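You operate a simulated robot arm through the tools that you are given. There is no shell and no other tool.

You are at the controls of a simulated two-armed robot. One attempt, no reset.

TASK
Slide the blue tub next to the spindle, then thread its three steel rings on.
Fine: the spindle on table five.
Where things are to end (x, y in the base frame): blue tub within 50 mm of [450, 330].

It is judged by the outcome, as a careful person would: the job done as asked, and still so three seconds after it is handed in. It fails if anything else is knocked over, pushed out of place, dropped, spilled or broken.

THE ROBOT
Two 7-joint arms with fingered hands on one trunk that stands fixed in place. Base frame: the origin is at the foot of the trunk, x ahead of it, y to its left, z up. Readings come in mm, degrees, newtons and seconds.
The left shoulder is at [106, 187, 1054], the right one opposite. With the tool pointing down near the work surface each hand reaches from about 460 to 840 mm from the base axis, measured 20 degrees to its own side. Payload 3.6 kg a hand.
The TCP of each hand is the grasp point between the finger pads, 26 mm short of the fingertips. In the tool frame z runs along the fingers and y along their closing line. The gripper opens to 88 mm; its body begins 30 mm behind the TCP. The gripper is a hand of 3 fingers: y runs from the thumb to the fingers, the wrist lies at [-17, -98, -164] in the tool frame, and closing takes about 1.5 s.
Orientation is that of the tool frame in the base frame, as a unit quaternion [w, x, y, z]. With the fingers straight down and the wrist toward the robot, the tool's x, y and z point along [0, 1, 0], [1, 0, 0] and [0, 0, -1] of the base frame.

THE INTERFACE
- The arms move only by the tool jog_arm. It takes "left_commands", "right_commands" or both (then of equal length, played together; a hand with none holds still); each is one flat list of numbers, 7 for each row, row after row: the turn, a rotation vector about the tool's x, y, z in degrees, then the shift along the tool's x, y, z in mm, then the finger opening in mm, from 0 to 88. In form: [ax, ay, az, x, y, z, hand, ax, ay, az, x, y, z, hand, ...]. A call has 1 to 20 rows; each row shifts and turns the commanded pose from where the row before left it, along the tool's axes as they then stand. Rows are played at 5 a second. More than 50 mm and 8.6 degrees between two rows, or a gripper value outside its range, and nothing of the call is played. A pose out of reach is approached as far as the arm can. The call stops where the force on the tool passes 40 N (or 10 N more than at its start, if that is more) or the arm is blocked; 0.2 s more then pass. The fingers move at their own pace (about 153 mm/s each) and stop on an object; they squeeze with about 33 N. The grip force told is the motor's: it shows also when the fingers shut on nothing. Time passes only in rows, and 0.2 s behind the last, so rows that do not move let the fingers close. The reply holds the time, the measured pose of the TCP, the force on the tool along the base axes, the opening and the grip force, in the units named above and with some noise, with the torque about the TCP (base axes, N m) and any sound that the robot's microphone picked up, and new pictures: "pictures" is both (left out), scene, wrist or none (wrist: the cameras of the hands that moved).
- Cameras (640 x 400 px; columns grow to the right, rows downward): "scene" is now at [211.2, 60.9, 1026.5]; the picture's right is [0.87, -0.50, -0.00], its down [0.21, 0.37, -0.91] and it looks along [0.45, 0.79, 0.42] (base axes); focal length 214 px, centre (320, 200). "left" rides on the left gripper at [-56, -80, -102] in its tool frame; the picture's right is [-0.73, -0.32, 0.60], its down [0.62, -0.67, 0.41] and it looks along [0.27, 0.68, 0.69] (tool axes); focal length 247 px, centre (320, 200). "right" rides on the right gripper at [56, -80, -102] in its tool frame; the picture's right is [-0.73, 0.32, -0.60], its down [-0.62, -0.67, 0.41] and it looks along [-0.27, 0.68, 0.69] (tool axes); focal length 247 px, centre (320, 200). There is no depth. A picture from a camera that has moved, and an enlarged one, comes with that camera's place and axes in the base frame and with its lens.
- raise_lower(by): moves the trunk up (or, below 0, down) by that many mm; the arms and the scene camera ride with it, the base frame stays. It gives what a move gives, with no picture.
- set_grasp(shape, hand): the hand has 3 fingers and takes this shape, open, in about a second: jaw (thumb against the fingers, like two jaws); tri (thumb and two fingers); tip (a fingertip pinch); poke (one finger out to press); point (the index stretched); flat (the hand flat); cup (the hand cupped); fist (a fist). The gripper value then closes the fingers along that shape, each until it touches; the sizes above hold for jaw. It gives what a move gives, with no picture.
- pan_tilt(pan, tilt): turns the head with the scene camera to pan (to the left, within 60 degrees either way) and tilt (down, from -29 to 69), counted from straight ahead of the robot (the tilt from the chest, where the trunk bows). It gives what a move gives, and a new picture of the scene camera.
- inspect(camera, box): a new picture of the part [left, top, right, bottom] of that camera's present view, enlarged. It takes no simulated time.
- finish_job(): hands the job in; it is judged then, once.

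Nothing tells you positions but the pictures and the camera data. Unless the task says otherwise, let go and move clear before handing in.

The tools are called after "Call:" as name(argument=value, ...) on one line, values as JSON. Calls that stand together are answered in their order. jog_arm: Moves the arms, as the interface text tells. Its arguments: {"type":"object","properties":{"left_commands":{"type":"array","items":{"type":"number"}},"right_commands":{"type":"array","items":{"type":"number"}},"pictures":{"type":"string","enum":["both","scene","wrist","none"]}},"required":[]} The other tools are called the same way: raise_lower (by) moves the trunk up or down; set_grasp (shape, hand) gives the hand a shape; pan_tilt (pan, tilt) turns the head that bears the scene camera; inspect (camera, box) takes an enlarged picture of a part of a camera's view; finish_job () hands the job in.

At the start:

```text
t: 0.0
left_position: [352.6, 449.0, 1356.2]
left_tcp_rot: [0.0, 0.707, 0.707, 0.001]
left_ft_force: [0.1, 0.2, 0.0]
left_moment: [0.05, -0.02, -0.01]
left_grip_width: 87.6
left_grip_force: 0.1
left_shape: jaw
right_position: [410.8, 47.5, 1342.5]
right_tcp_rot: [0.0, 0.707, 0.707, 0.0]
right_ft_force: [0.6, 0.1, -0.2]
right_moment: [0.01, 0.01, 0.0]
right_grip_width: 87.6
right_grip_force: 0.1
right_shape: jaw
trunk travel left (down, up): [-200.0, 557.0]
head pan, tilt (commanded): [60.2, -25.2]
```

scene: 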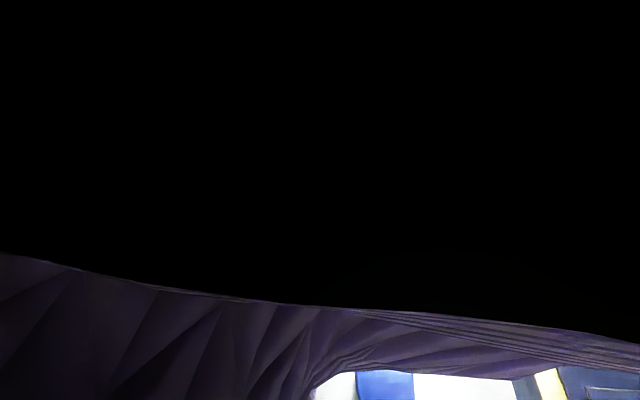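
right: 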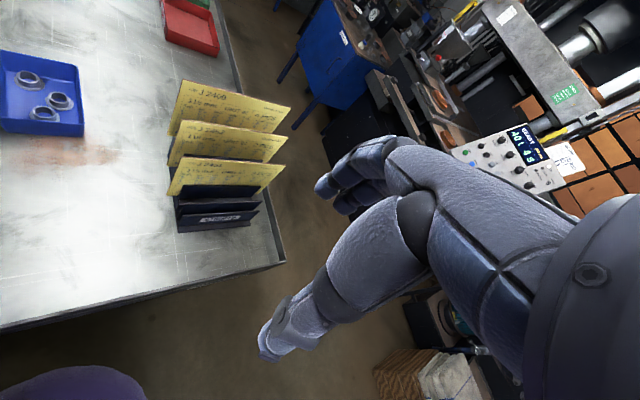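
left: 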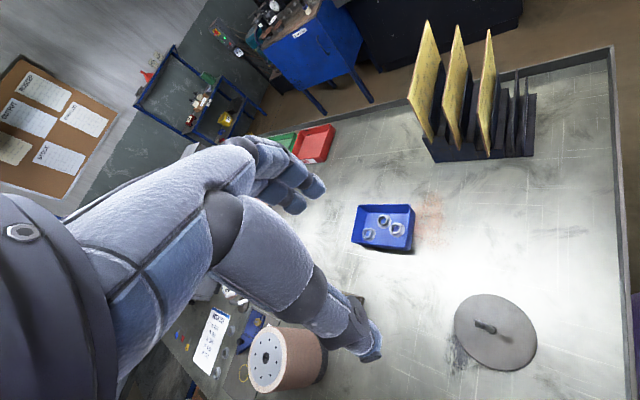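

The scene camera looks up at nothing useful; the wrist cameras show a table with a blue tub holding three rings, a disk with a peg (probably the spindle), a card rack and red/green bins. I'll turn the head down toward the table first.

Call:
pan_tilt(pan=15, tilt=45)

```text
t: 1.4
left_position: [352.6, 450.4, 1355.5]
left_tcp_rot: [0.0, 0.707, 0.707, 0.0]
left_ft_force: [-0.9, 0.3, 0.4]
left_moment: [-0.03, 0.01, -0.01]
left_grip_width: 87.9
left_grip_force: 0.2
left_shape: jaw
right_position: [410.7, 46.8, 1342.4]
right_tcp_rot: [0.001, 0.707, 0.707, 0.0]
right_ft_force: [0.5, 0.5, 0.4]
right_moment: [0.0, 0.03, -0.03]
right_grip_width: 87.5
right_grip_force: 0.2
right_shape: jaw
trunk travel left (down, up): [-200.0, 557.0]
head pan, tilt (commanded): [15.0, 45.0]
camera scene: at [254.5, 20.6, 919.7], right [0.26, -0.97, 0.0], down [-0.68, -0.18, -0.71], along [0.68, 0.18, -0.71], focal length 214 px, centre (320, 200)
```

scene: 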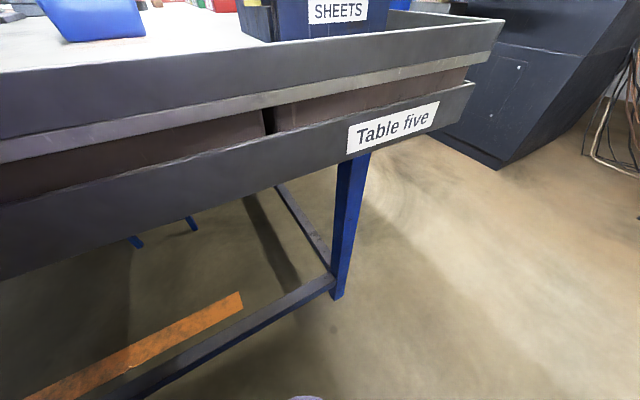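

Table five is the one in front of me, but the camera is barely above the tabletop. I'll raise the trunk for a better view of it.

Call:
raise_lower(by=300)

Call:
pan_tilt(pan=30, tilt=45)

```text
t: 4.4
left_position: [352.1, 448.9, 1655.1]
left_tcp_rot: [0.0, 0.707, 0.707, 0.0]
left_ft_force: [-1.1, 0.6, -0.7]
left_moment: [0.0, 0.02, 0.01]
left_grip_width: 87.6
left_grip_force: 0.1
left_shape: jaw
right_position: [409.8, 46.6, 1643.5]
right_tcp_rot: [0.0, 0.707, 0.707, -0.001]
right_ft_force: [-0.6, 0.3, -0.1]
right_moment: [-0.04, 0.01, -0.04]
right_grip_width: 87.8
right_grip_force: 0.0
right_shape: jaw
trunk travel left (down, up): [-500.0, 257.0]
head pan, tilt (commanded): [15.0, 45.0]
```

```text
t: 5.2
left_position: [352.7, 449.1, 1654.8]
left_tcp_rot: [0.0, 0.707, 0.707, 0.001]
left_ft_force: [0.6, -0.5, 0.0]
left_moment: [0.04, 0.0, 0.01]
left_grip_width: 88.0
left_grip_force: 0.0
left_shape: jaw
right_position: [410.4, 47.5, 1643.0]
right_tcp_rot: [0.0, 0.707, 0.707, 0.0]
right_ft_force: [-0.4, -0.3, 0.2]
right_moment: [0.01, 0.0, 0.04]
right_grip_width: 87.6
right_grip_force: 0.1
right_shape: jaw
trunk travel left (down, up): [-500.0, 257.0]
head pan, tilt (commanded): [30.0, 45.0]
camera scene: at [206.1, 40.1, 1241.4], right [0.5, -0.87, 0.0], down [-0.61, -0.35, -0.71], along [0.61, 0.35, -0.71], focal length 214 px, centre (320, 200)
```

scene: 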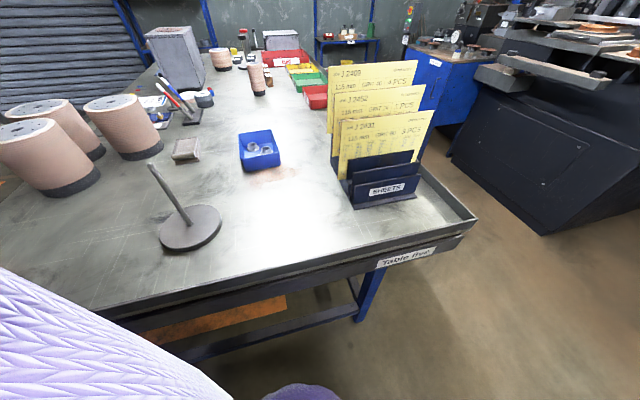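

I see table five with the blue tub (about [616, 492], z≈870), the spindle with a disc base at about [314, 432], and the card rack close to the tub. I'll zoom in on the tub, rings and spindle for details.

Call:
inspect(camera="scene", box=[220, 115, 300, 185])

Call:
inspect(camera="scene", box=[120, 140, 260, 260])

Call:
inspect(camera="left", box=[320, 150, 560, 380])

Call:
inspect(camera="right", box=[0, 0, 320, 300])

```text
5.71 times, centred on (260, 150) of scene
camera zoom: at [206.1, 40.1, 1241.4], right [0.5, -0.87, 0.0], down [-0.61, -0.35, -0.71], along [0.61, 0.35, -0.71], focal length 1226 px, centre (663, 486)
```

zoom: 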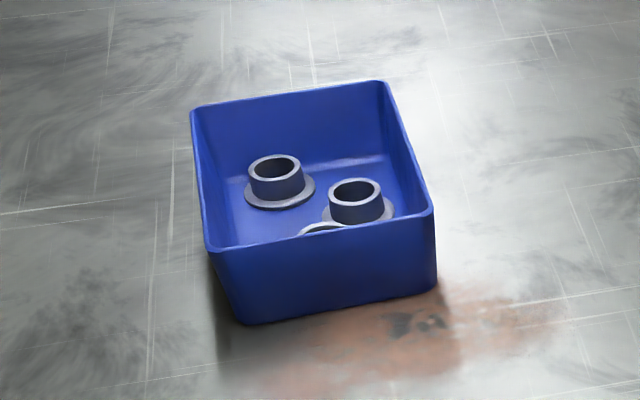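

```text
3.33 times, centred on (190, 200) of scene
camera zoom: at [206.1, 40.1, 1241.4], right [0.5, -0.87, 0.0], down [-0.61, -0.35, -0.71], along [0.61, 0.35, -0.71], focal length 715 px, centre (753, 200)
```

zoom: 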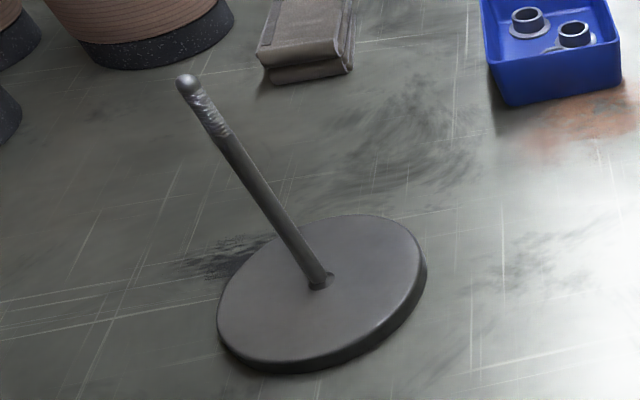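

```text
1.74 times, centred on (440, 265) of left
camera zoom: at [273.0, 394.0, 1757.9], right [-0.32, -0.73, -0.6], down [-0.67, 0.62, -0.41], along [0.68, 0.27, -0.69], focal length 430 px, centre (111, 87)
```

zoom: 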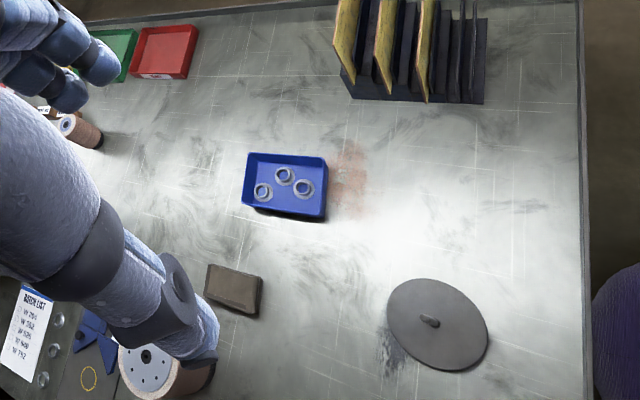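

```text
1.33 times, centred on (160, 150) of right
camera zoom: at [329.6, 103.2, 1744.7], right [0.32, -0.73, 0.6], down [-0.66, -0.62, -0.41], along [0.68, -0.27, -0.69], focal length 329 px, centre (533, 267)
```

zoom: 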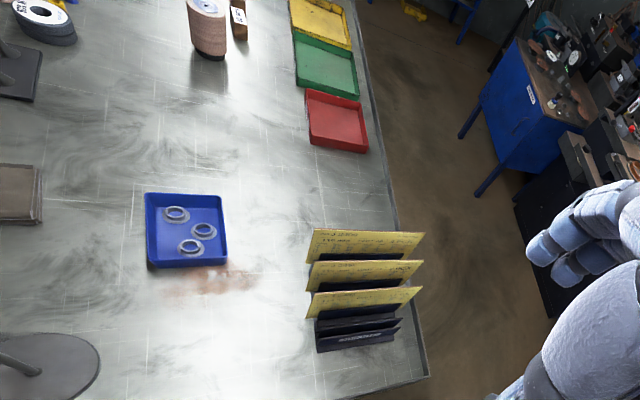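

The tub's rim is near z 909, about 144×108 mm, with its long axis about 48° from x and its centre near [607, 486]; the rings (flanged bushings) stand in it, and the spindle rod rises at about [316, 431] to z≈1030. I'll turn the left hand 48° so it closes along the tub's long axis, and move it over the tub's near wall while it is still high.

Call:
jog_arm(left_commands=[0, 0, -8, 0, 0, 0, 88, 0, 0, -8, 0, 0, 0, 88, 0, 0, -8, 0, 0, 0, 88, 0, 0, -8, 0, 0, 0, 88, 0, 0, -8, 0, 0, 0, 88, 0, 0, -8, 0, 0, 0, 88, 0, 0, 0, -33, 25.4, 0, 88, 0, 0, 0, -33, 25.4, 0, 88, 0, 0, 0, -33, 25.4, 0, 88, 0, 0, 0, -33, 25.4, 0, 88, 0, 0, 0, -33, 25.4, 0, 88], pictures="both")

```text
t: 7.6
left_position: [490.8, 444.6, 1605.3]
left_tcp_rot: [-0.001, 0.358, 0.934, -0.001]
left_ft_force: [0.5, -0.3, -0.4]
left_moment: [-0.02, 0.02, 0.02]
left_grip_width: 87.6
left_grip_force: 0.1
left_shape: jaw
left hand out of reach, approached as far as the arm can: row 8, 9, 10, 11
right_position: [411.2, 46.8, 1641.9]
right_tcp_rot: [0.0, 0.708, 0.707, -0.001]
right_ft_force: [-0.1, 0.3, 0.6]
right_moment: [0.02, 0.01, 0.0]
right_grip_width: 87.6
right_grip_force: 0.1
right_shape: jaw
trunk travel left (down, up): [-500.0, 257.0]
head pan, tilt (commanded): [30.0, 45.0]
camera scene: at [206.9, 40.3, 1241.2], right [0.5, -0.87, 0.0], down [-0.61, -0.35, -0.71], along [0.61, 0.35, -0.71], focal length 214 px, centre (320, 200)
camera left: at [478.9, 348.2, 1708.2], right [0.33, -0.73, -0.6], down [-0.91, -0.08, -0.41], along [0.25, 0.68, -0.69], focal length 247 px, centre (320, 200)
```

scene: 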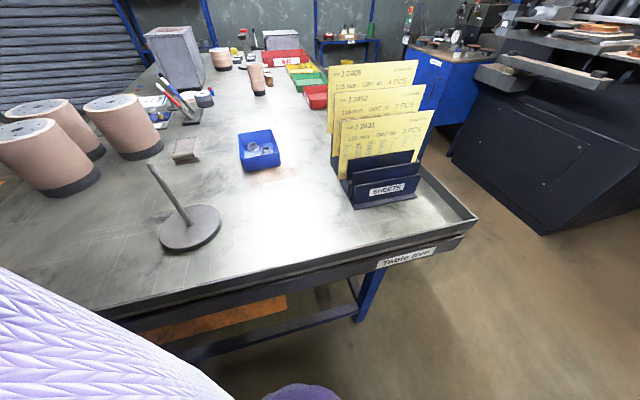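
left: 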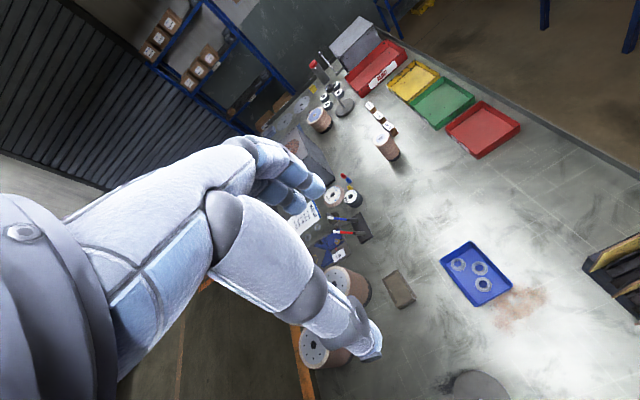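

The hand is turned correctly but hit its reach limit up high. I'll descend now, keeping well above the tub and clear of the rod.

Call:
jog_arm(left_commands=[0, 0, 0, 0, 0, 45, 88, 0, 0, 0, 0, 0, 45, 88, 0, 0, 0, 0, 0, 45, 88, 0, 0, 0, 0, 0, 45, 88, 0, 0, 0, 0, 0, 45, 88, 0, 0, 0, 0, 0, 45, 88, 0, 0, 0, 0, 0, 45, 88, 0, 0, 0, 0, 0, 45, 88, 0, 0, 0, 0, 0, 45, 88], pictures="both")

```text
t: 9.6
left_position: [487.4, 445.0, 1202.4]
left_tcp_rot: [0.0, 0.359, 0.933, -0.001]
left_ft_force: [0.6, 0.2, -1.0]
left_moment: [-0.01, -0.03, -0.01]
left_grip_width: 88.0
left_grip_force: 0.1
left_shape: jaw
right_position: [411.0, 47.1, 1642.0]
right_tcp_rot: [-0.001, 0.707, 0.707, -0.001]
right_ft_force: [-0.4, 0.3, 1.1]
right_moment: [-0.01, 0.04, -0.02]
right_grip_width: 87.6
right_grip_force: 0.1
right_shape: jaw
trunk travel left (down, up): [-500.0, 257.0]
head pan, tilt (commanded): [30.0, 45.0]
camera scene: at [206.8, 40.6, 1241.2], right [0.5, -0.87, 0.0], down [-0.61, -0.35, -0.71], along [0.61, 0.35, -0.71], focal length 214 px, centre (320, 200)
camera left: at [475.7, 348.5, 1304.2], right [0.33, -0.73, -0.6], down [-0.91, -0.08, -0.41], along [0.25, 0.68, -0.69], focal length 247 px, centre (320, 200)
```

scene: 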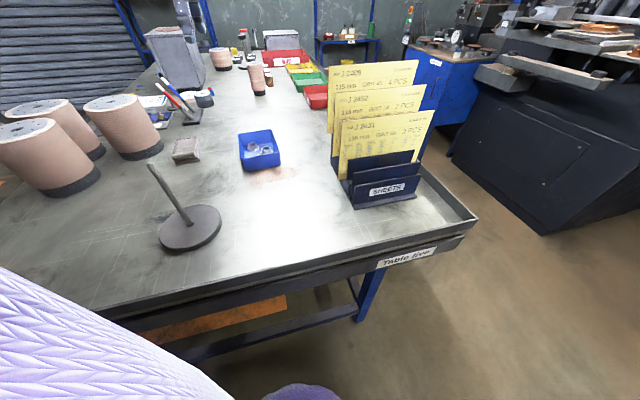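
left: 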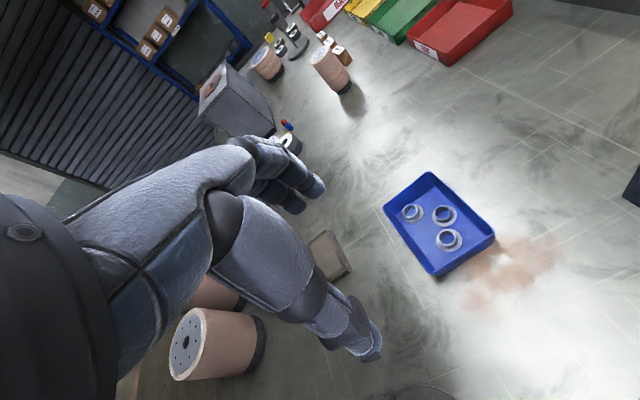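

The near-corner projections match my tub model within a pixel or two, so the near wall's centre is at about [560, 433], rim z≈909. I'll move over it, partly closing the fingers, and stop about 50 mm above.

Call:
jog_arm(left_commands=[0, 0, 0, -31, 19.9, 0, 50, 0, 0, 0, -31, 19.9, 0, 50, 0, 0, 0, 0, 0, 40, 50, 0, 0, 0, 0, 0, 40, 50, 0, 0, 0, 0, 0, 40, 50, 0, 0, 0, 0, 0, 40, 50, 0, 0, 0, 0, 0, 40, 50, 0, 0, 0, 0, 0, 40, 50], pictures="both")

```text
t: 11.4
left_position: [515.3, 441.8, 1024.7]
left_tcp_rot: [0.001, 0.358, 0.934, 0.0]
left_ft_force: [-0.3, -0.1, 0.0]
left_moment: [0.02, -0.02, 0.02]
left_grip_width: 50.4
left_grip_force: 0.0
left_shape: jaw
left hand out of reach, approached as far as the arm can: row 6, 7, 8
right_position: [409.8, 46.6, 1642.3]
right_tcp_rot: [0.0, 0.707, 0.707, 0.0]
right_ft_force: [0.0, -0.4, -0.2]
right_moment: [0.03, 0.03, -0.03]
right_grip_width: 87.8
right_grip_force: 0.1
right_shape: jaw
trunk travel left (down, up): [-500.0, 257.0]
head pan, tilt (commanded): [30.0, 45.0]
camera scene: at [206.3, 39.8, 1241.4], right [0.5, -0.87, 0.0], down [-0.61, -0.35, -0.71], along [0.61, 0.35, -0.71], focal length 214 px, centre (320, 200)
camera left: at [504.1, 345.5, 1126.9], right [0.33, -0.73, -0.6], down [-0.91, -0.08, -0.41], along [0.25, 0.68, -0.69], focal length 247 px, centre (320, 200)
```

scene: 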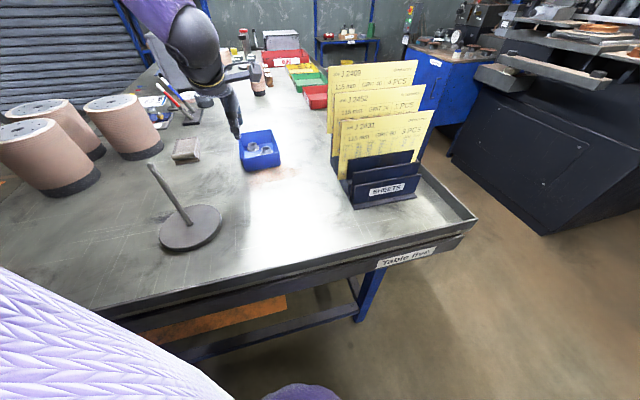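
left: 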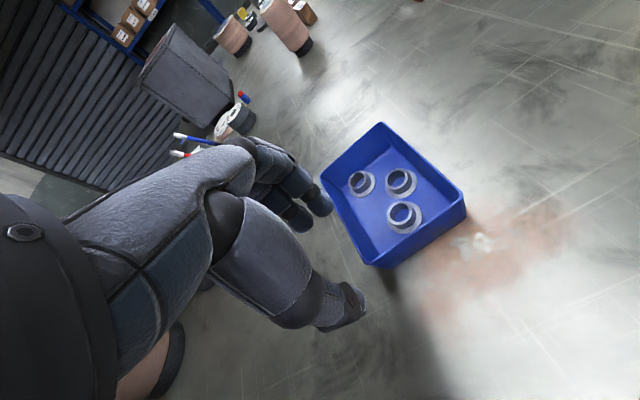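

The hand stalled at its reach limit: with the trunk this high it can't point down at the table. I'll look toward the left arm to see where its forearm lies relative to the spindle before lowering the trunk.

Call:
pan_tilt(pan=50, tilt=15)

```text
t: 12.3
left_position: [515.7, 442.8, 1024.0]
left_tcp_rot: [0.0, 0.358, 0.934, 0.0]
left_ft_force: [-0.2, -0.2, 1.0]
left_moment: [0.03, -0.02, 0.01]
left_grip_width: 50.2
left_grip_force: 0.1
left_shape: jaw
right_position: [410.1, 47.6, 1642.8]
right_tcp_rot: [0.0, 0.706, 0.708, -0.001]
right_ft_force: [-0.5, 1.0, 0.6]
right_moment: [0.0, 0.02, -0.02]
right_grip_width: 87.8
right_grip_force: 0.0
right_shape: jaw
trunk travel left (down, up): [-500.0, 257.0]
head pan, tilt (commanded): [50.0, 15.0]
camera scene: at [195.9, 71.0, 1288.1], right [0.77, -0.64, 0.0], down [-0.17, -0.2, -0.97], along [0.62, 0.74, -0.26], focal length 214 px, centre (320, 200)
```

scene: 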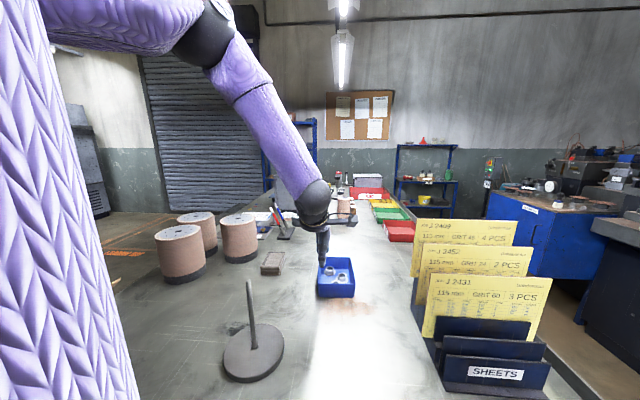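

The elbow is high and the forearm comes down from above, well clear of the spindle. I'll raise the hand 230 mm, then lower the trunk 250 mm for reach.

Call:
jog_arm(left_commands=[0, 0, 0, 0, 0, -46, 50, 0, 0, 0, 0, 0, -46, 50, 0, 0, 0, 0, 0, -46, 50, 0, 0, 0, 0, 0, -46, 50, 0, 0, 0, 0, 0, -46, 50], pictures="none")

Call:
raise_lower(by=-250)

Call:
pan_tilt(pan=50, tilt=20)

```text
t: 13.5
left_position: [514.7, 440.5, 1255.2]
left_tcp_rot: [0.0, 0.358, 0.934, 0.0]
left_ft_force: [-0.3, 0.2, -0.6]
left_moment: [0.0, 0.01, -0.02]
left_grip_width: 50.5
left_grip_force: 0.1
left_shape: jaw
right_position: [409.1, 46.1, 1642.8]
right_tcp_rot: [-0.001, 0.707, 0.707, 0.001]
right_ft_force: [-0.2, 0.3, 0.5]
right_moment: [0.02, 0.0, 0.0]
right_grip_width: 87.5
right_grip_force: 0.0
right_shape: jaw
trunk travel left (down, up): [-500.0, 257.0]
head pan, tilt (commanded): [50.0, 15.0]
```

```text
t: 16.1
left_position: [516.4, 442.2, 1004.3]
left_tcp_rot: [0.0, 0.359, 0.933, 0.0]
left_ft_force: [0.5, 0.2, -0.7]
left_moment: [0.02, 0.0, -0.02]
left_grip_width: 50.6
left_grip_force: 0.0
left_shape: jaw
right_position: [409.9, 45.9, 1393.3]
right_tcp_rot: [0.0, 0.707, 0.707, 0.0]
right_ft_force: [0.1, -0.5, -0.7]
right_moment: [0.0, -0.01, 0.01]
right_grip_width: 87.7
right_grip_force: 0.1
right_shape: jaw
trunk travel left (down, up): [-250.0, 507.0]
head pan, tilt (commanded): [50.0, 15.0]
```

```text
t: 16.8
left_position: [516.2, 443.7, 1003.3]
left_tcp_rot: [0.0, 0.358, 0.934, 0.0]
left_ft_force: [-1.0, 0.5, -0.9]
left_moment: [-0.03, 0.02, -0.01]
left_grip_width: 50.5
left_grip_force: 0.0
left_shape: jaw
right_position: [410.0, 47.0, 1392.6]
right_tcp_rot: [0.0, 0.707, 0.707, 0.0]
right_ft_force: [-0.3, -1.5, -0.1]
right_moment: [-0.01, -0.02, 0.0]
right_grip_width: 87.8
right_grip_force: 0.0
right_shape: jaw
trunk travel left (down, up): [-250.0, 507.0]
head pan, tilt (commanded): [50.0, 20.0]
camera scene: at [226.2, 70.8, 1013.2], right [0.77, -0.64, 0.0], down [-0.22, -0.26, -0.94], along [0.6, 0.72, -0.34], focal length 214 px, centre (320, 200)
```

scene: 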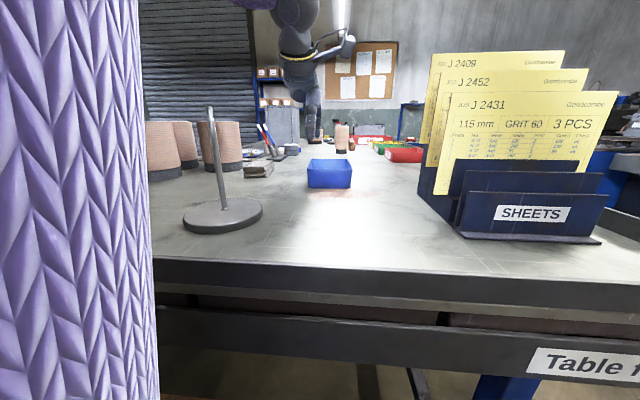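

The forearm remains high above the rod. Now I'll shift the hand over the tub's near wall and come to 35 mm above the rim.

Call:
jog_arm(left_commands=[0, 0, 0, -19.7, 11, 0, 50, 0, 0, 0, -19.7, 11, 0, 50, 0, 0, 0, 0, 0, 15, 50, 0, 0, 0, 0, 0, 15, 50], pictures="both")

```text
t: 17.8
left_position: [560.4, 430.3, 973.7]
left_tcp_rot: [0.0, 0.358, 0.934, 0.0]
left_ft_force: [-0.5, 0.4, -0.3]
left_moment: [0.02, 0.0, -0.01]
left_grip_width: 50.4
left_grip_force: 0.1
left_shape: jaw
right_position: [409.1, 47.1, 1392.7]
right_tcp_rot: [0.001, 0.707, 0.707, 0.0]
right_ft_force: [-0.3, -0.2, 0.3]
right_moment: [0.02, 0.0, 0.04]
right_grip_width: 87.6
right_grip_force: 0.0
right_shape: jaw
trunk travel left (down, up): [-250.0, 507.0]
head pan, tilt (commanded): [50.0, 20.0]
camera scene: at [226.3, 70.8, 1013.1], right [0.77, -0.64, 0.0], down [-0.22, -0.26, -0.94], along [0.6, 0.72, -0.34], focal length 214 px, centre (320, 200)
camera left: at [550.2, 334.0, 1076.1], right [0.33, -0.73, -0.6], down [-0.91, -0.08, -0.41], along [0.25, 0.68, -0.69], focal length 247 px, centre (320, 200)
```

scene: 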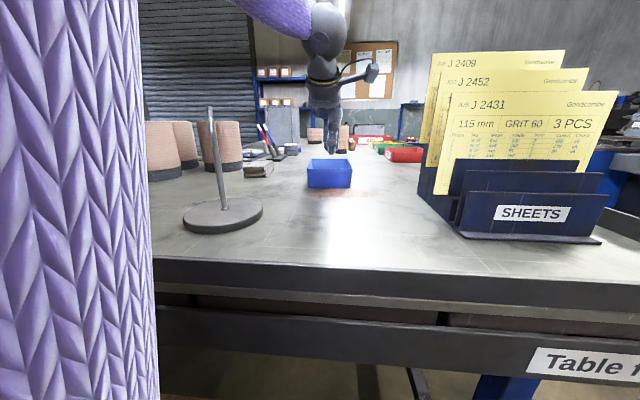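
left: 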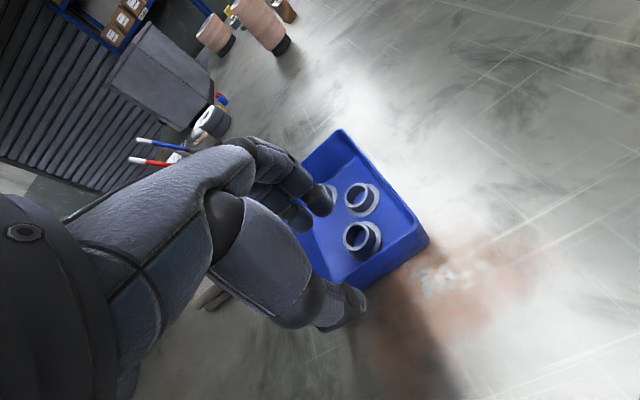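

The fingers straddle the near wall, with the fingers on the inside and the thumb outside. I'll zoom in to check the exact wall position before descending.

Call:
inspect(camera="left", box=[240, 110, 460, 350])

Call:
inspect(camera="scene", box=[280, 110, 380, 200])

```text
1.67 times, centred on (350, 230) of left
camera zoom: at [550.2, 334.0, 1076.1], right [0.33, -0.73, -0.6], down [-0.91, -0.08, -0.41], along [0.25, 0.68, -0.69], focal length 412 px, centre (270, 150)
```

zoom: 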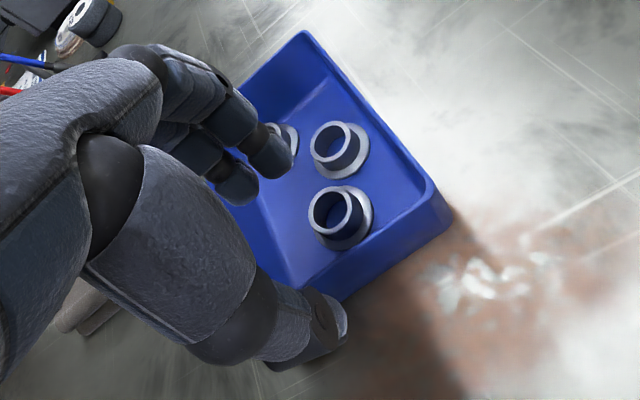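

```text
4.44 times, centred on (330, 155) of scene
camera zoom: at [226.3, 70.8, 1013.1], right [0.77, -0.64, 0.0], down [-0.22, -0.26, -0.94], along [0.6, 0.72, -0.34], focal length 953 px, centre (276, 400)
```

zoom: 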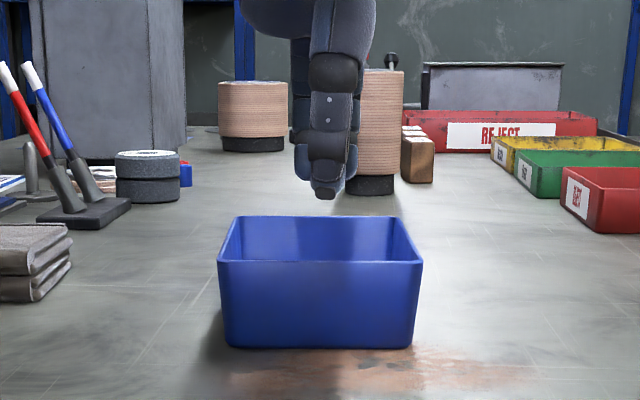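

The wall is centred between thumb and fingers. I'll lower 58 mm so the fingertips pass about 20 mm below the rim but stay above the rings.

Call:
jog_arm(left_commands=[0, 0, 0, 0, 0, 15, 50, 0, 0, 0, 0, 0, 15, 50, 0, 0, 0, 0, 0, 14, 50, 0, 0, 0, 0, 0, 14, 50, 0, 0, 0, 0, 0, 0, 50], pictures="both")

```text
t: 19.0
left_position: [558.3, 431.6, 915.5]
left_tcp_rot: [0.0, 0.359, 0.933, 0.0]
left_ft_force: [0.0, 0.3, 0.0]
left_moment: [-0.01, 0.0, 0.01]
left_grip_width: 50.4
left_grip_force: 0.0
left_shape: jaw
right_position: [409.6, 47.0, 1392.8]
right_tcp_rot: [0.0, 0.707, 0.707, -0.001]
right_ft_force: [-0.4, -0.9, -0.1]
right_moment: [0.0, 0.0, -0.02]
right_grip_width: 87.6
right_grip_force: 0.1
right_shape: jaw
trunk travel left (down, up): [-250.0, 507.0]
head pan, tilt (commanded): [50.0, 20.0]
camera scene: at [226.1, 70.8, 1013.2], right [0.77, -0.64, 0.0], down [-0.22, -0.26, -0.94], along [0.6, 0.72, -0.34], focal length 214 px, centre (320, 200)
camera left: at [547.8, 335.9, 1018.1], right [0.33, -0.73, -0.6], down [-0.91, -0.08, -0.41], along [0.25, 0.68, -0.69], focal length 247 px, centre (320, 200)
```

scene: 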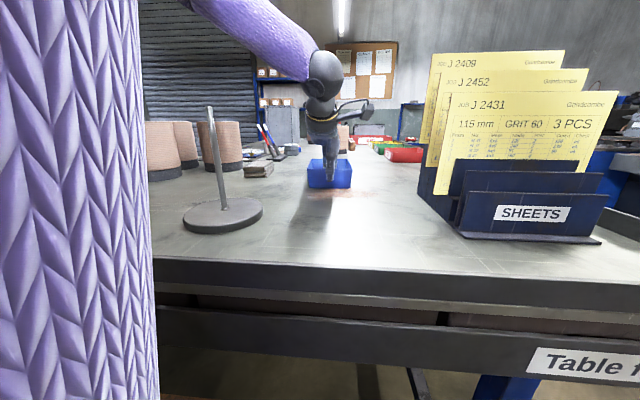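
left: 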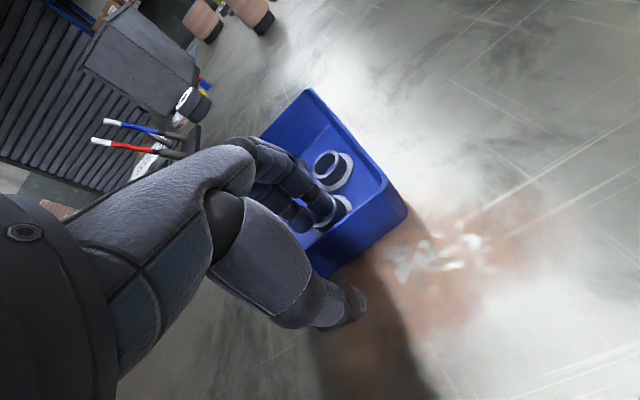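

The thumb is outside and the fingers inside the tub's near wall, no contact yet. I'll close gently on the wall.

Call:
jog_arm(left_commands=[0, 0, 0, 0, 0, 0, 30, 0, 0, 0, 0, 0, 0, 15, 0, 0, 0, 0, 0, 0, 0, 0, 0, 0, 0, 0, 0, 0, 0, 0, 0, 0, 0, 0, 0, 0, 0, 0, 0, 0, 0, 0, 0, 0, 0, 0, 0, 0, 0], pictures="both")

```text
t: 20.6
left_position: [559.7, 431.3, 915.9]
left_tcp_rot: [0.0, 0.358, 0.934, -0.001]
left_ft_force: [-0.1, 0.3, -0.2]
left_moment: [0.01, -0.01, 0.04]
left_grip_width: 0.1
left_grip_force: 32.5
left_shape: jaw
right_position: [410.4, 47.1, 1392.6]
right_tcp_rot: [0.001, 0.707, 0.707, 0.001]
right_ft_force: [-0.5, 0.3, 0.1]
right_moment: [0.0, -0.02, 0.01]
right_grip_width: 87.5
right_grip_force: 0.0
right_shape: jaw
trunk travel left (down, up): [-250.0, 507.0]
head pan, tilt (commanded): [50.0, 20.0]
camera scene: at [226.2, 70.8, 1013.1], right [0.77, -0.64, 0.0], down [-0.22, -0.26, -0.94], along [0.6, 0.72, -0.34], focal length 214 px, centre (320, 200)
camera left: at [548.0, 335.9, 1018.1], right [0.33, -0.73, -0.6], down [-0.91, -0.08, -0.41], along [0.25, 0.68, -0.69], focal length 247 px, centre (320, 200)
```

scene: 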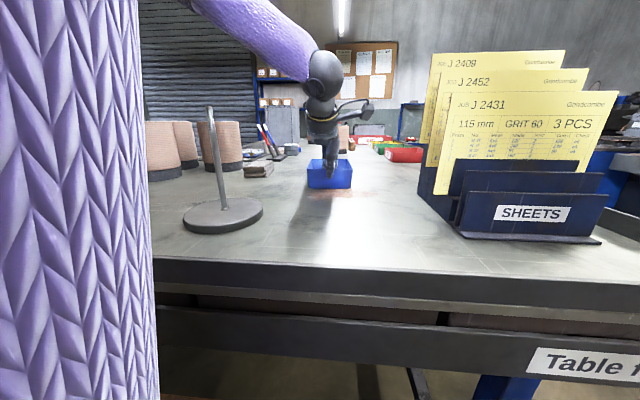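
left: 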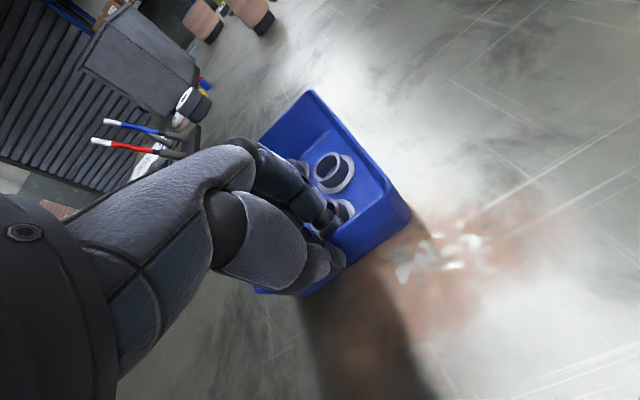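

The opening reads 0.1 mm, so the fingers may have closed on nothing. I'll zoom in to see where they sit against the wall.

Call:
inspect(camera="left", box=[230, 80, 430, 310])

Call:
inspect(camera="scene", box=[280, 110, 380, 200])

```text
1.74 times, centred on (330, 195) of left
camera zoom: at [548.0, 335.9, 1018.1], right [0.33, -0.73, -0.6], down [-0.91, -0.08, -0.41], along [0.25, 0.68, -0.69], focal length 430 px, centre (303, 209)
```

zoom: 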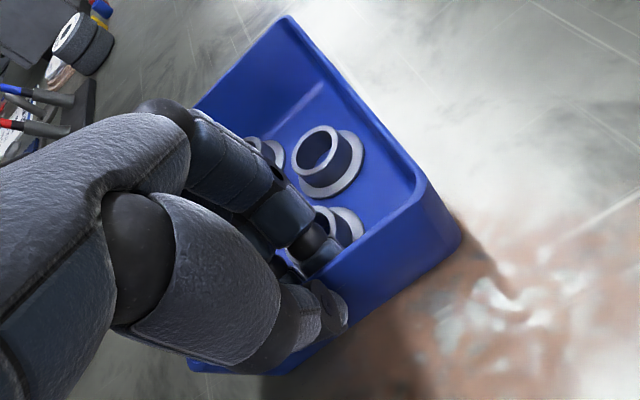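

```text
4.44 times, centred on (330, 155) of scene
camera zoom: at [226.2, 70.8, 1013.1], right [0.77, -0.64, 0.0], down [-0.22, -0.26, -0.94], along [0.6, 0.72, -0.34], focal length 953 px, centre (276, 400)
```

zoom: 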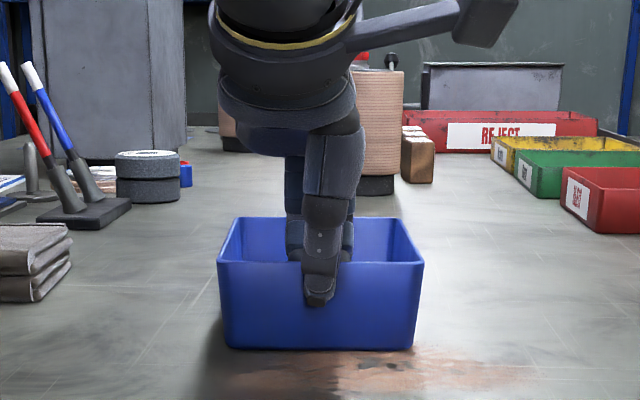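

The thumb and fingers do pinch the wall. I'll drag the tub a short way toward the robot as a test.

Call:
jog_arm(left_commands=[0, 0, 0, 0.3, -5, 0, 0, 0, 0, 0, 0.5, -8, 0, 0, 0, 0, 0, 0.5, -9, 0, 0, 0, 0, 0, 0.5, -8, 0, 0], pictures="both")

```text
t: 21.6
left_position: [539.0, 409.7, 916.9]
left_tcp_rot: [0.0, 0.359, 0.933, -0.001]
left_ft_force: [-0.3, 1.3, -0.1]
left_moment: [0.01, 0.0, 0.01]
left_grip_width: 0.0
left_grip_force: 33.4
left_shape: jaw
right_position: [411.1, 46.9, 1393.2]
right_tcp_rot: [-0.001, 0.707, 0.707, 0.0]
right_ft_force: [0.4, 0.7, 0.4]
right_moment: [0.02, -0.01, -0.03]
right_grip_width: 87.7
right_grip_force: 0.0
right_shape: jaw
trunk travel left (down, up): [-250.0, 507.0]
head pan, tilt (commanded): [50.0, 20.0]
camera scene: at [226.2, 70.8, 1013.2], right [0.77, -0.64, 0.0], down [-0.22, -0.26, -0.94], along [0.6, 0.72, -0.34], focal length 214 px, centre (320, 200)
camera left: at [527.3, 313.8, 1019.0], right [0.33, -0.73, -0.6], down [-0.91, -0.08, -0.41], along [0.25, 0.68, -0.69], focal length 247 px, centre (320, 200)
```

scene: 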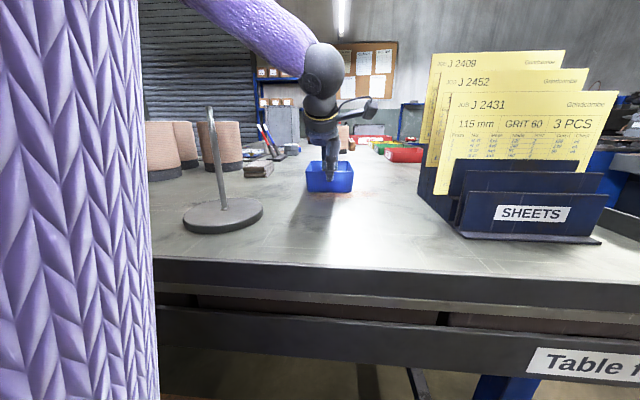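
left: 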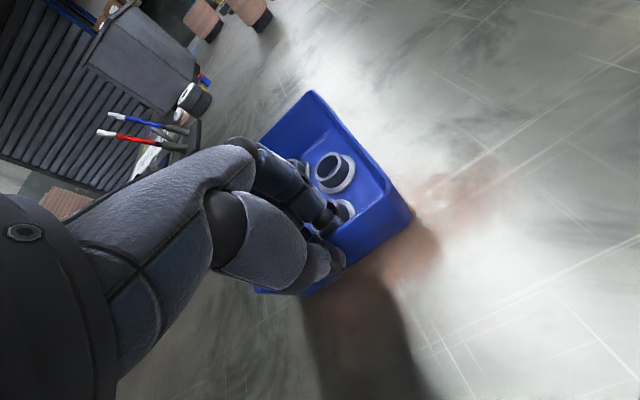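

The tub slides along with the hand, keeping its place in the grip. I'll continue the drag toward the target.

Call:
jog_arm(left_commands=[0, 0, 0, 0.5, -9, 0, 0, 0, 0, 0, 0.5, -10, 0, 0, 0, 0, 0, 0.6, -10, 0, 0, 0, 0, 0, 0.6, -10, 0, 0, 0, 0, 0, 0.6, -10, 0, 0, 0, 0, 0, 0.6, -10, 0, 0, 0, 0, 0, 0.6, -10, 0, 0, 0, 0, 0, 0.6, -10, 0, 0, 0, 0, 0, 0.6, -10, 0, 0, 0, 0, 0, 0.6, -9, 0, 0], pictures="both")

```text
t: 23.8
left_position: [468.6, 340.8, 916.5]
left_tcp_rot: [0.0, 0.358, 0.934, 0.0]
left_ft_force: [0.8, 0.0, -0.2]
left_moment: [0.04, -0.03, -0.01]
left_grip_width: 0.0
left_grip_force: 33.4
left_shape: jaw
right_position: [409.6, 46.4, 1392.1]
right_tcp_rot: [0.0, 0.707, 0.707, 0.0]
right_ft_force: [0.5, -0.6, -0.1]
right_moment: [0.01, 0.05, 0.0]
right_grip_width: 87.6
right_grip_force: 0.0
right_shape: jaw
trunk travel left (down, up): [-250.0, 507.0]
head pan, tilt (commanded): [50.0, 20.0]
camera scene: at [226.2, 70.8, 1013.2], right [0.77, -0.64, 0.0], down [-0.22, -0.26, -0.94], along [0.6, 0.72, -0.34], focal length 214 px, centre (320, 200)
camera left: at [459.0, 244.4, 1018.1], right [0.33, -0.73, -0.6], down [-0.91, -0.08, -0.41], along [0.25, 0.68, -0.69], focal length 247 px, centre (320, 200)
```

scene: 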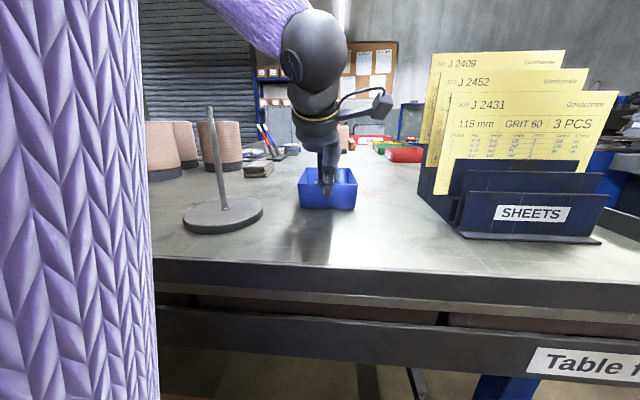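
left: 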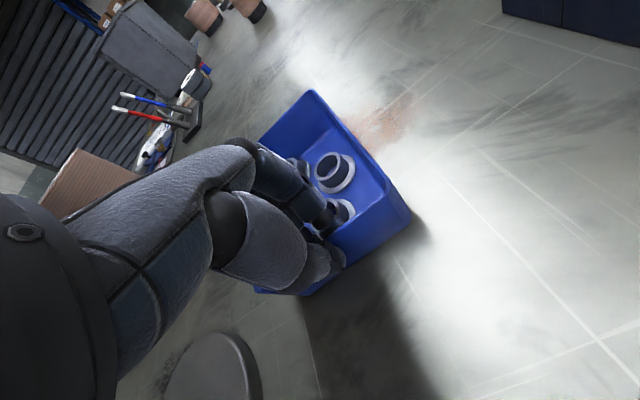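

Tub centre is now around [517, 395]. I'll drag it the remaining 93 mm or so to [450, 330].

Call:
jog_arm(left_commands=[0, 0, 0, 0.6, -9, 0, 0, 0, 0, 0, 0.6, -10, 0, 0, 0, 0, 0, 0.6, -10, 0, 0, 0, 0, 0, 0.6, -10, 0, 0, 0, 0, 0, 0.6, -10, 0, 0, 0, 0, 0, 0.6, -10, 0, 0, 0, 0, 0, 0.6, -10, 0, 0, 0, 0, 0, 0.6, -10, 0, 0, 0, 0, 0, 0.6, -8, 0, 0, 0, 0, 0, 0.6, -6, 0, 0, 0, 0, 0, 0, 0, 0, 0], pictures="both")

```text
t: 26.2
left_position: [402.9, 277.3, 916.8]
left_tcp_rot: [0.0, 0.358, 0.934, 0.001]
left_ft_force: [0.6, 0.2, 0.4]
left_moment: [0.04, -0.03, 0.02]
left_grip_width: 0.0
left_grip_force: 33.2
left_shape: jaw
right_position: [409.6, 47.1, 1392.1]
right_tcp_rot: [0.0, 0.707, 0.707, 0.001]
right_ft_force: [0.2, -0.6, -0.6]
right_moment: [-0.02, 0.0, 0.04]
right_grip_width: 87.6
right_grip_force: 0.1
right_shape: jaw
trunk travel left (down, up): [-250.0, 507.0]
head pan, tilt (commanded): [50.0, 20.0]
camera scene: at [226.2, 70.9, 1013.2], right [0.77, -0.64, 0.0], down [-0.22, -0.26, -0.94], along [0.6, 0.72, -0.34], focal length 214 px, centre (320, 200)
camera left: at [392.1, 180.8, 1019.7], right [0.33, -0.73, -0.6], down [-0.91, -0.08, -0.41], along [0.25, 0.68, -0.69], focal length 247 px, centre (320, 200)
```

scene: 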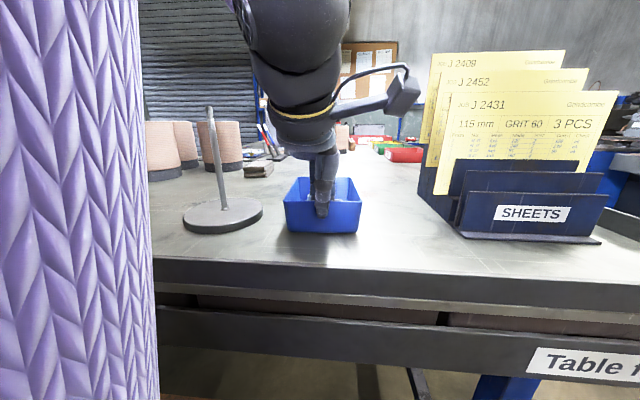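
left: 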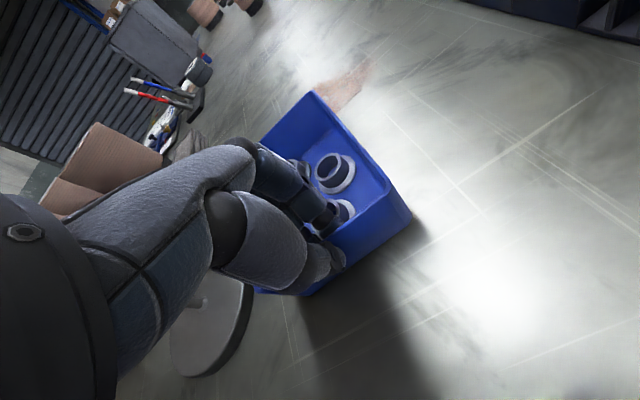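

The tub is now at about [450, 331]. I'll let go of the wall and lift the hand clear to look at the rings.

Call:
jog_arm(left_commands=[0, 0, 0, 0, 0, 0, 20, 0, 0, 0, 0, 0, 0, 40, 0, 0, 0, 0, 0, 0, 50, 0, 0, 0, 0, 0, 0, 50, 0, 0, 0, 0, 0, -10, 50, 0, 0, 0, 0, 0, -20, 50, 0, 0, 0, 0, 0, -25, 50, 0, 0, 0, 0, 0, -25, 50, 0, 0, 0, 0, 0, -25, 50, 0, 0, 0, 0, 0, -25, 50], pictures="both")

```text
t: 28.4
left_position: [399.5, 272.4, 1046.3]
left_tcp_rot: [0.0, 0.359, 0.933, 0.0]
left_ft_force: [0.1, 0.7, -0.7]
left_moment: [0.02, 0.0, 0.05]
left_grip_width: 49.6
left_grip_force: 0.0
left_shape: jaw
right_position: [409.8, 47.1, 1392.5]
right_tcp_rot: [0.0, 0.707, 0.707, 0.0]
right_ft_force: [-0.3, 0.1, -0.5]
right_moment: [0.02, 0.0, 0.0]
right_grip_width: 87.4
right_grip_force: 0.0
right_shape: jaw
trunk travel left (down, up): [-250.0, 507.0]
head pan, tilt (commanded): [50.0, 20.0]
camera scene: at [225.9, 70.8, 1013.2], right [0.77, -0.64, 0.0], down [-0.22, -0.26, -0.94], along [0.6, 0.72, -0.34], focal length 214 px, centre (320, 200)
camera left: at [387.6, 175.8, 1147.5], right [0.33, -0.73, -0.6], down [-0.91, -0.08, -0.41], along [0.25, 0.68, -0.69], focal length 247 px, centre (320, 200)
```

scene: 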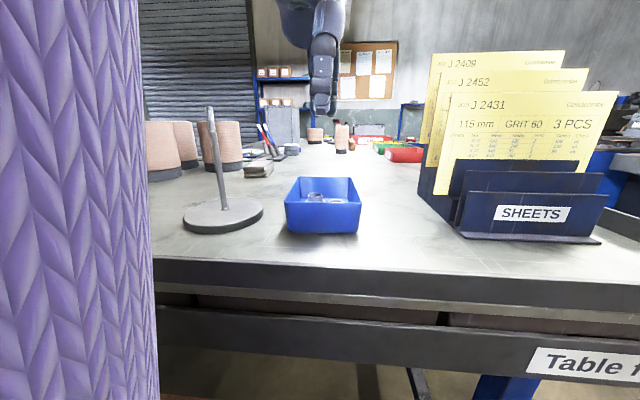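
left: 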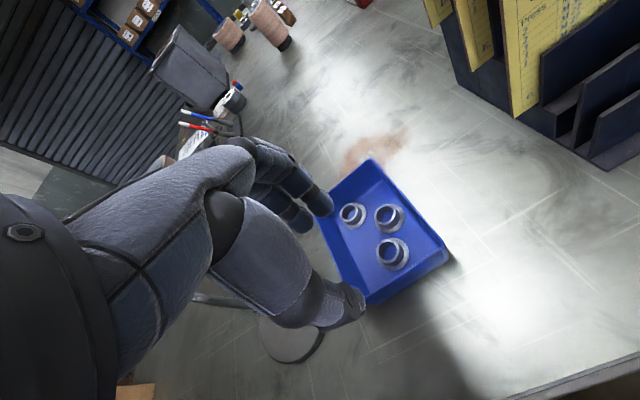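

The tub is at the target with rings still upright. I'll zoom in to locate rings and rod precisely.

Call:
inspect(camera="left", box=[310, 140, 460, 310])

Call:
inspect(camera="scene", box=[170, 90, 380, 250])

Call:
inspect(camera="right", box=[0, 0, 320, 200])

```text
2.35 times, centred on (385, 225) of left
camera zoom: at [387.6, 175.8, 1147.5], right [0.33, -0.73, -0.6], down [-0.91, -0.08, -0.41], along [0.25, 0.68, -0.69], focal length 581 px, centre (167, 141)
```

zoom: 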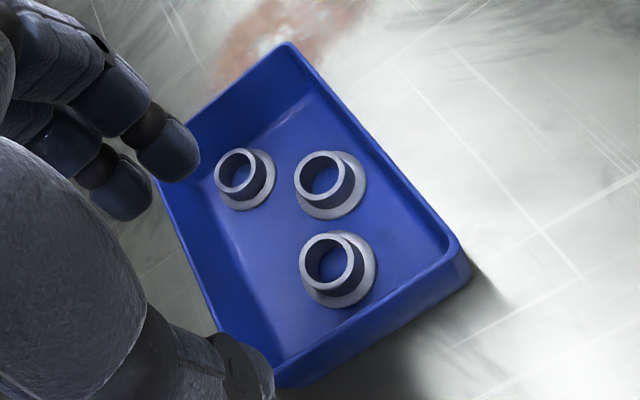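

```text
2.50 times, centred on (275, 170) of scene
camera zoom: at [225.9, 70.8, 1013.2], right [0.77, -0.64, 0.0], down [-0.22, -0.26, -0.94], along [0.6, 0.72, -0.34], focal length 536 px, centre (432, 275)
```

zoom: 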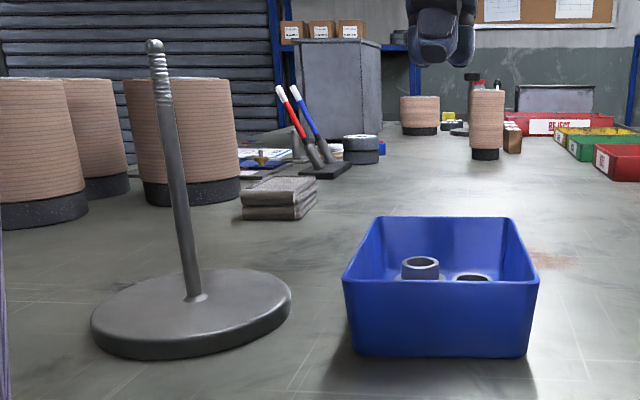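

```text
2.00 times, centred on (160, 100) of right
camera zoom: at [329.3, 103.1, 1494.9], right [0.32, -0.73, 0.6], down [-0.66, -0.62, -0.41], along [0.68, -0.27, -0.69], focal length 494 px, centre (640, 400)
```

zoom: 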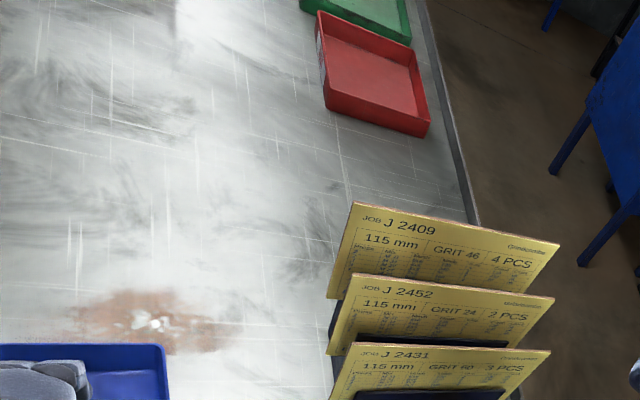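

The rings stand at about R1 [472, 380], R2 [475, 326], R3 [433, 309] with hub tops near z 877. I want a closer look at clearances to the tub walls and the finger shapes.

Call:
inspect(camera="left", box=[345, 155, 425, 225])

Call:
inspect(camera="left", box=[360, 200, 450, 300])

Call:
inspect(camera="scene", box=[185, 95, 275, 240])

Call:
pan_tilt(pan=45, tilt=30)

```text
5.71 times, centred on (385, 190) of left
camera zoom: at [387.6, 175.8, 1147.5], right [0.33, -0.73, -0.6], down [-0.91, -0.08, -0.41], along [0.25, 0.68, -0.69], focal length 1411 px, centre (-51, 257)
```

zoom: 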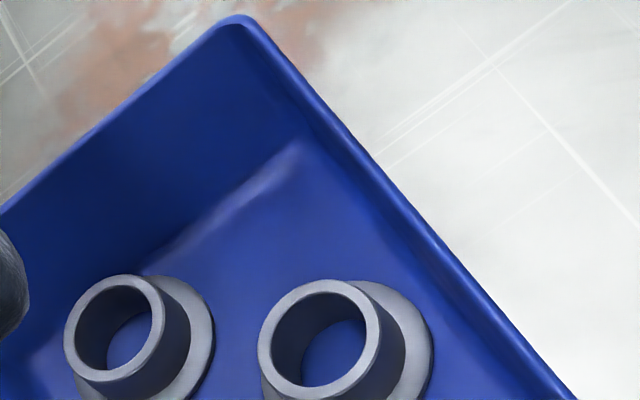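

```text
4.00 times, centred on (405, 250) of left
camera zoom: at [387.6, 175.8, 1147.5], right [0.33, -0.73, -0.6], down [-0.91, -0.08, -0.41], along [0.25, 0.68, -0.69], focal length 988 px, centre (-20, 0)
```

zoom: 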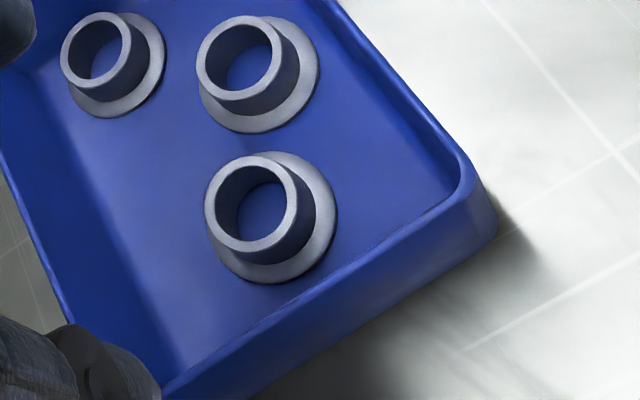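

```text
2.76 times, centred on (230, 168) of scene
camera zoom: at [225.9, 70.8, 1013.2], right [0.77, -0.64, 0.0], down [-0.22, -0.26, -0.94], along [0.6, 0.72, -0.34], focal length 592 px, centre (568, 290)
```

zoom: 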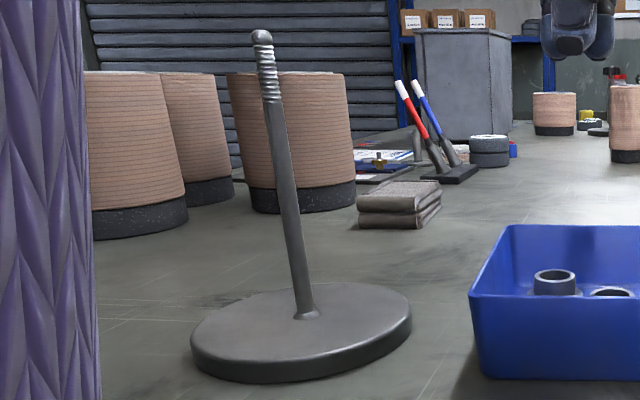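

```text
t: 29.1
left_position: [399.2, 273.4, 1045.1]
left_tcp_rot: [0.0, 0.358, 0.934, 0.0]
left_ft_force: [-0.9, 0.0, 0.0]
left_moment: [-0.03, -0.01, 0.02]
left_grip_width: 49.5
left_grip_force: 0.1
left_shape: jaw
right_position: [409.4, 46.3, 1392.6]
right_tcp_rot: [0.0, 0.706, 0.708, 0.0]
right_ft_force: [0.7, 0.5, 0.5]
right_moment: [0.02, 0.0, -0.01]
right_grip_width: 87.7
right_grip_force: 0.1
right_shape: jaw
trunk travel left (down, up): [-250.0, 507.0]
head pan, tilt (commanded): [45.0, 30.0]
camera scene: at [230.2, 63.5, 997.2], right [0.71, -0.71, 0.0], down [-0.35, -0.35, -0.87], along [0.61, 0.61, -0.5], focal length 214 px, centre (320, 200)
```

scene: 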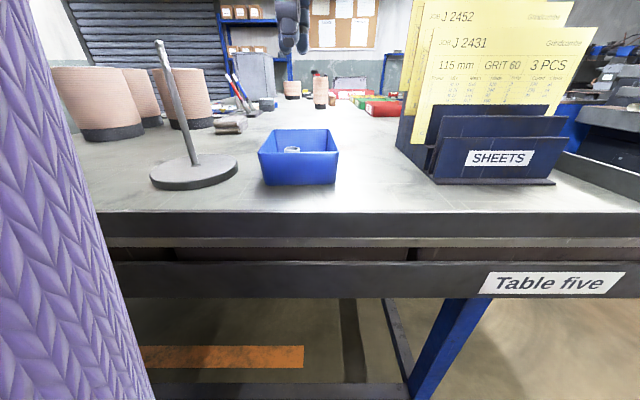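

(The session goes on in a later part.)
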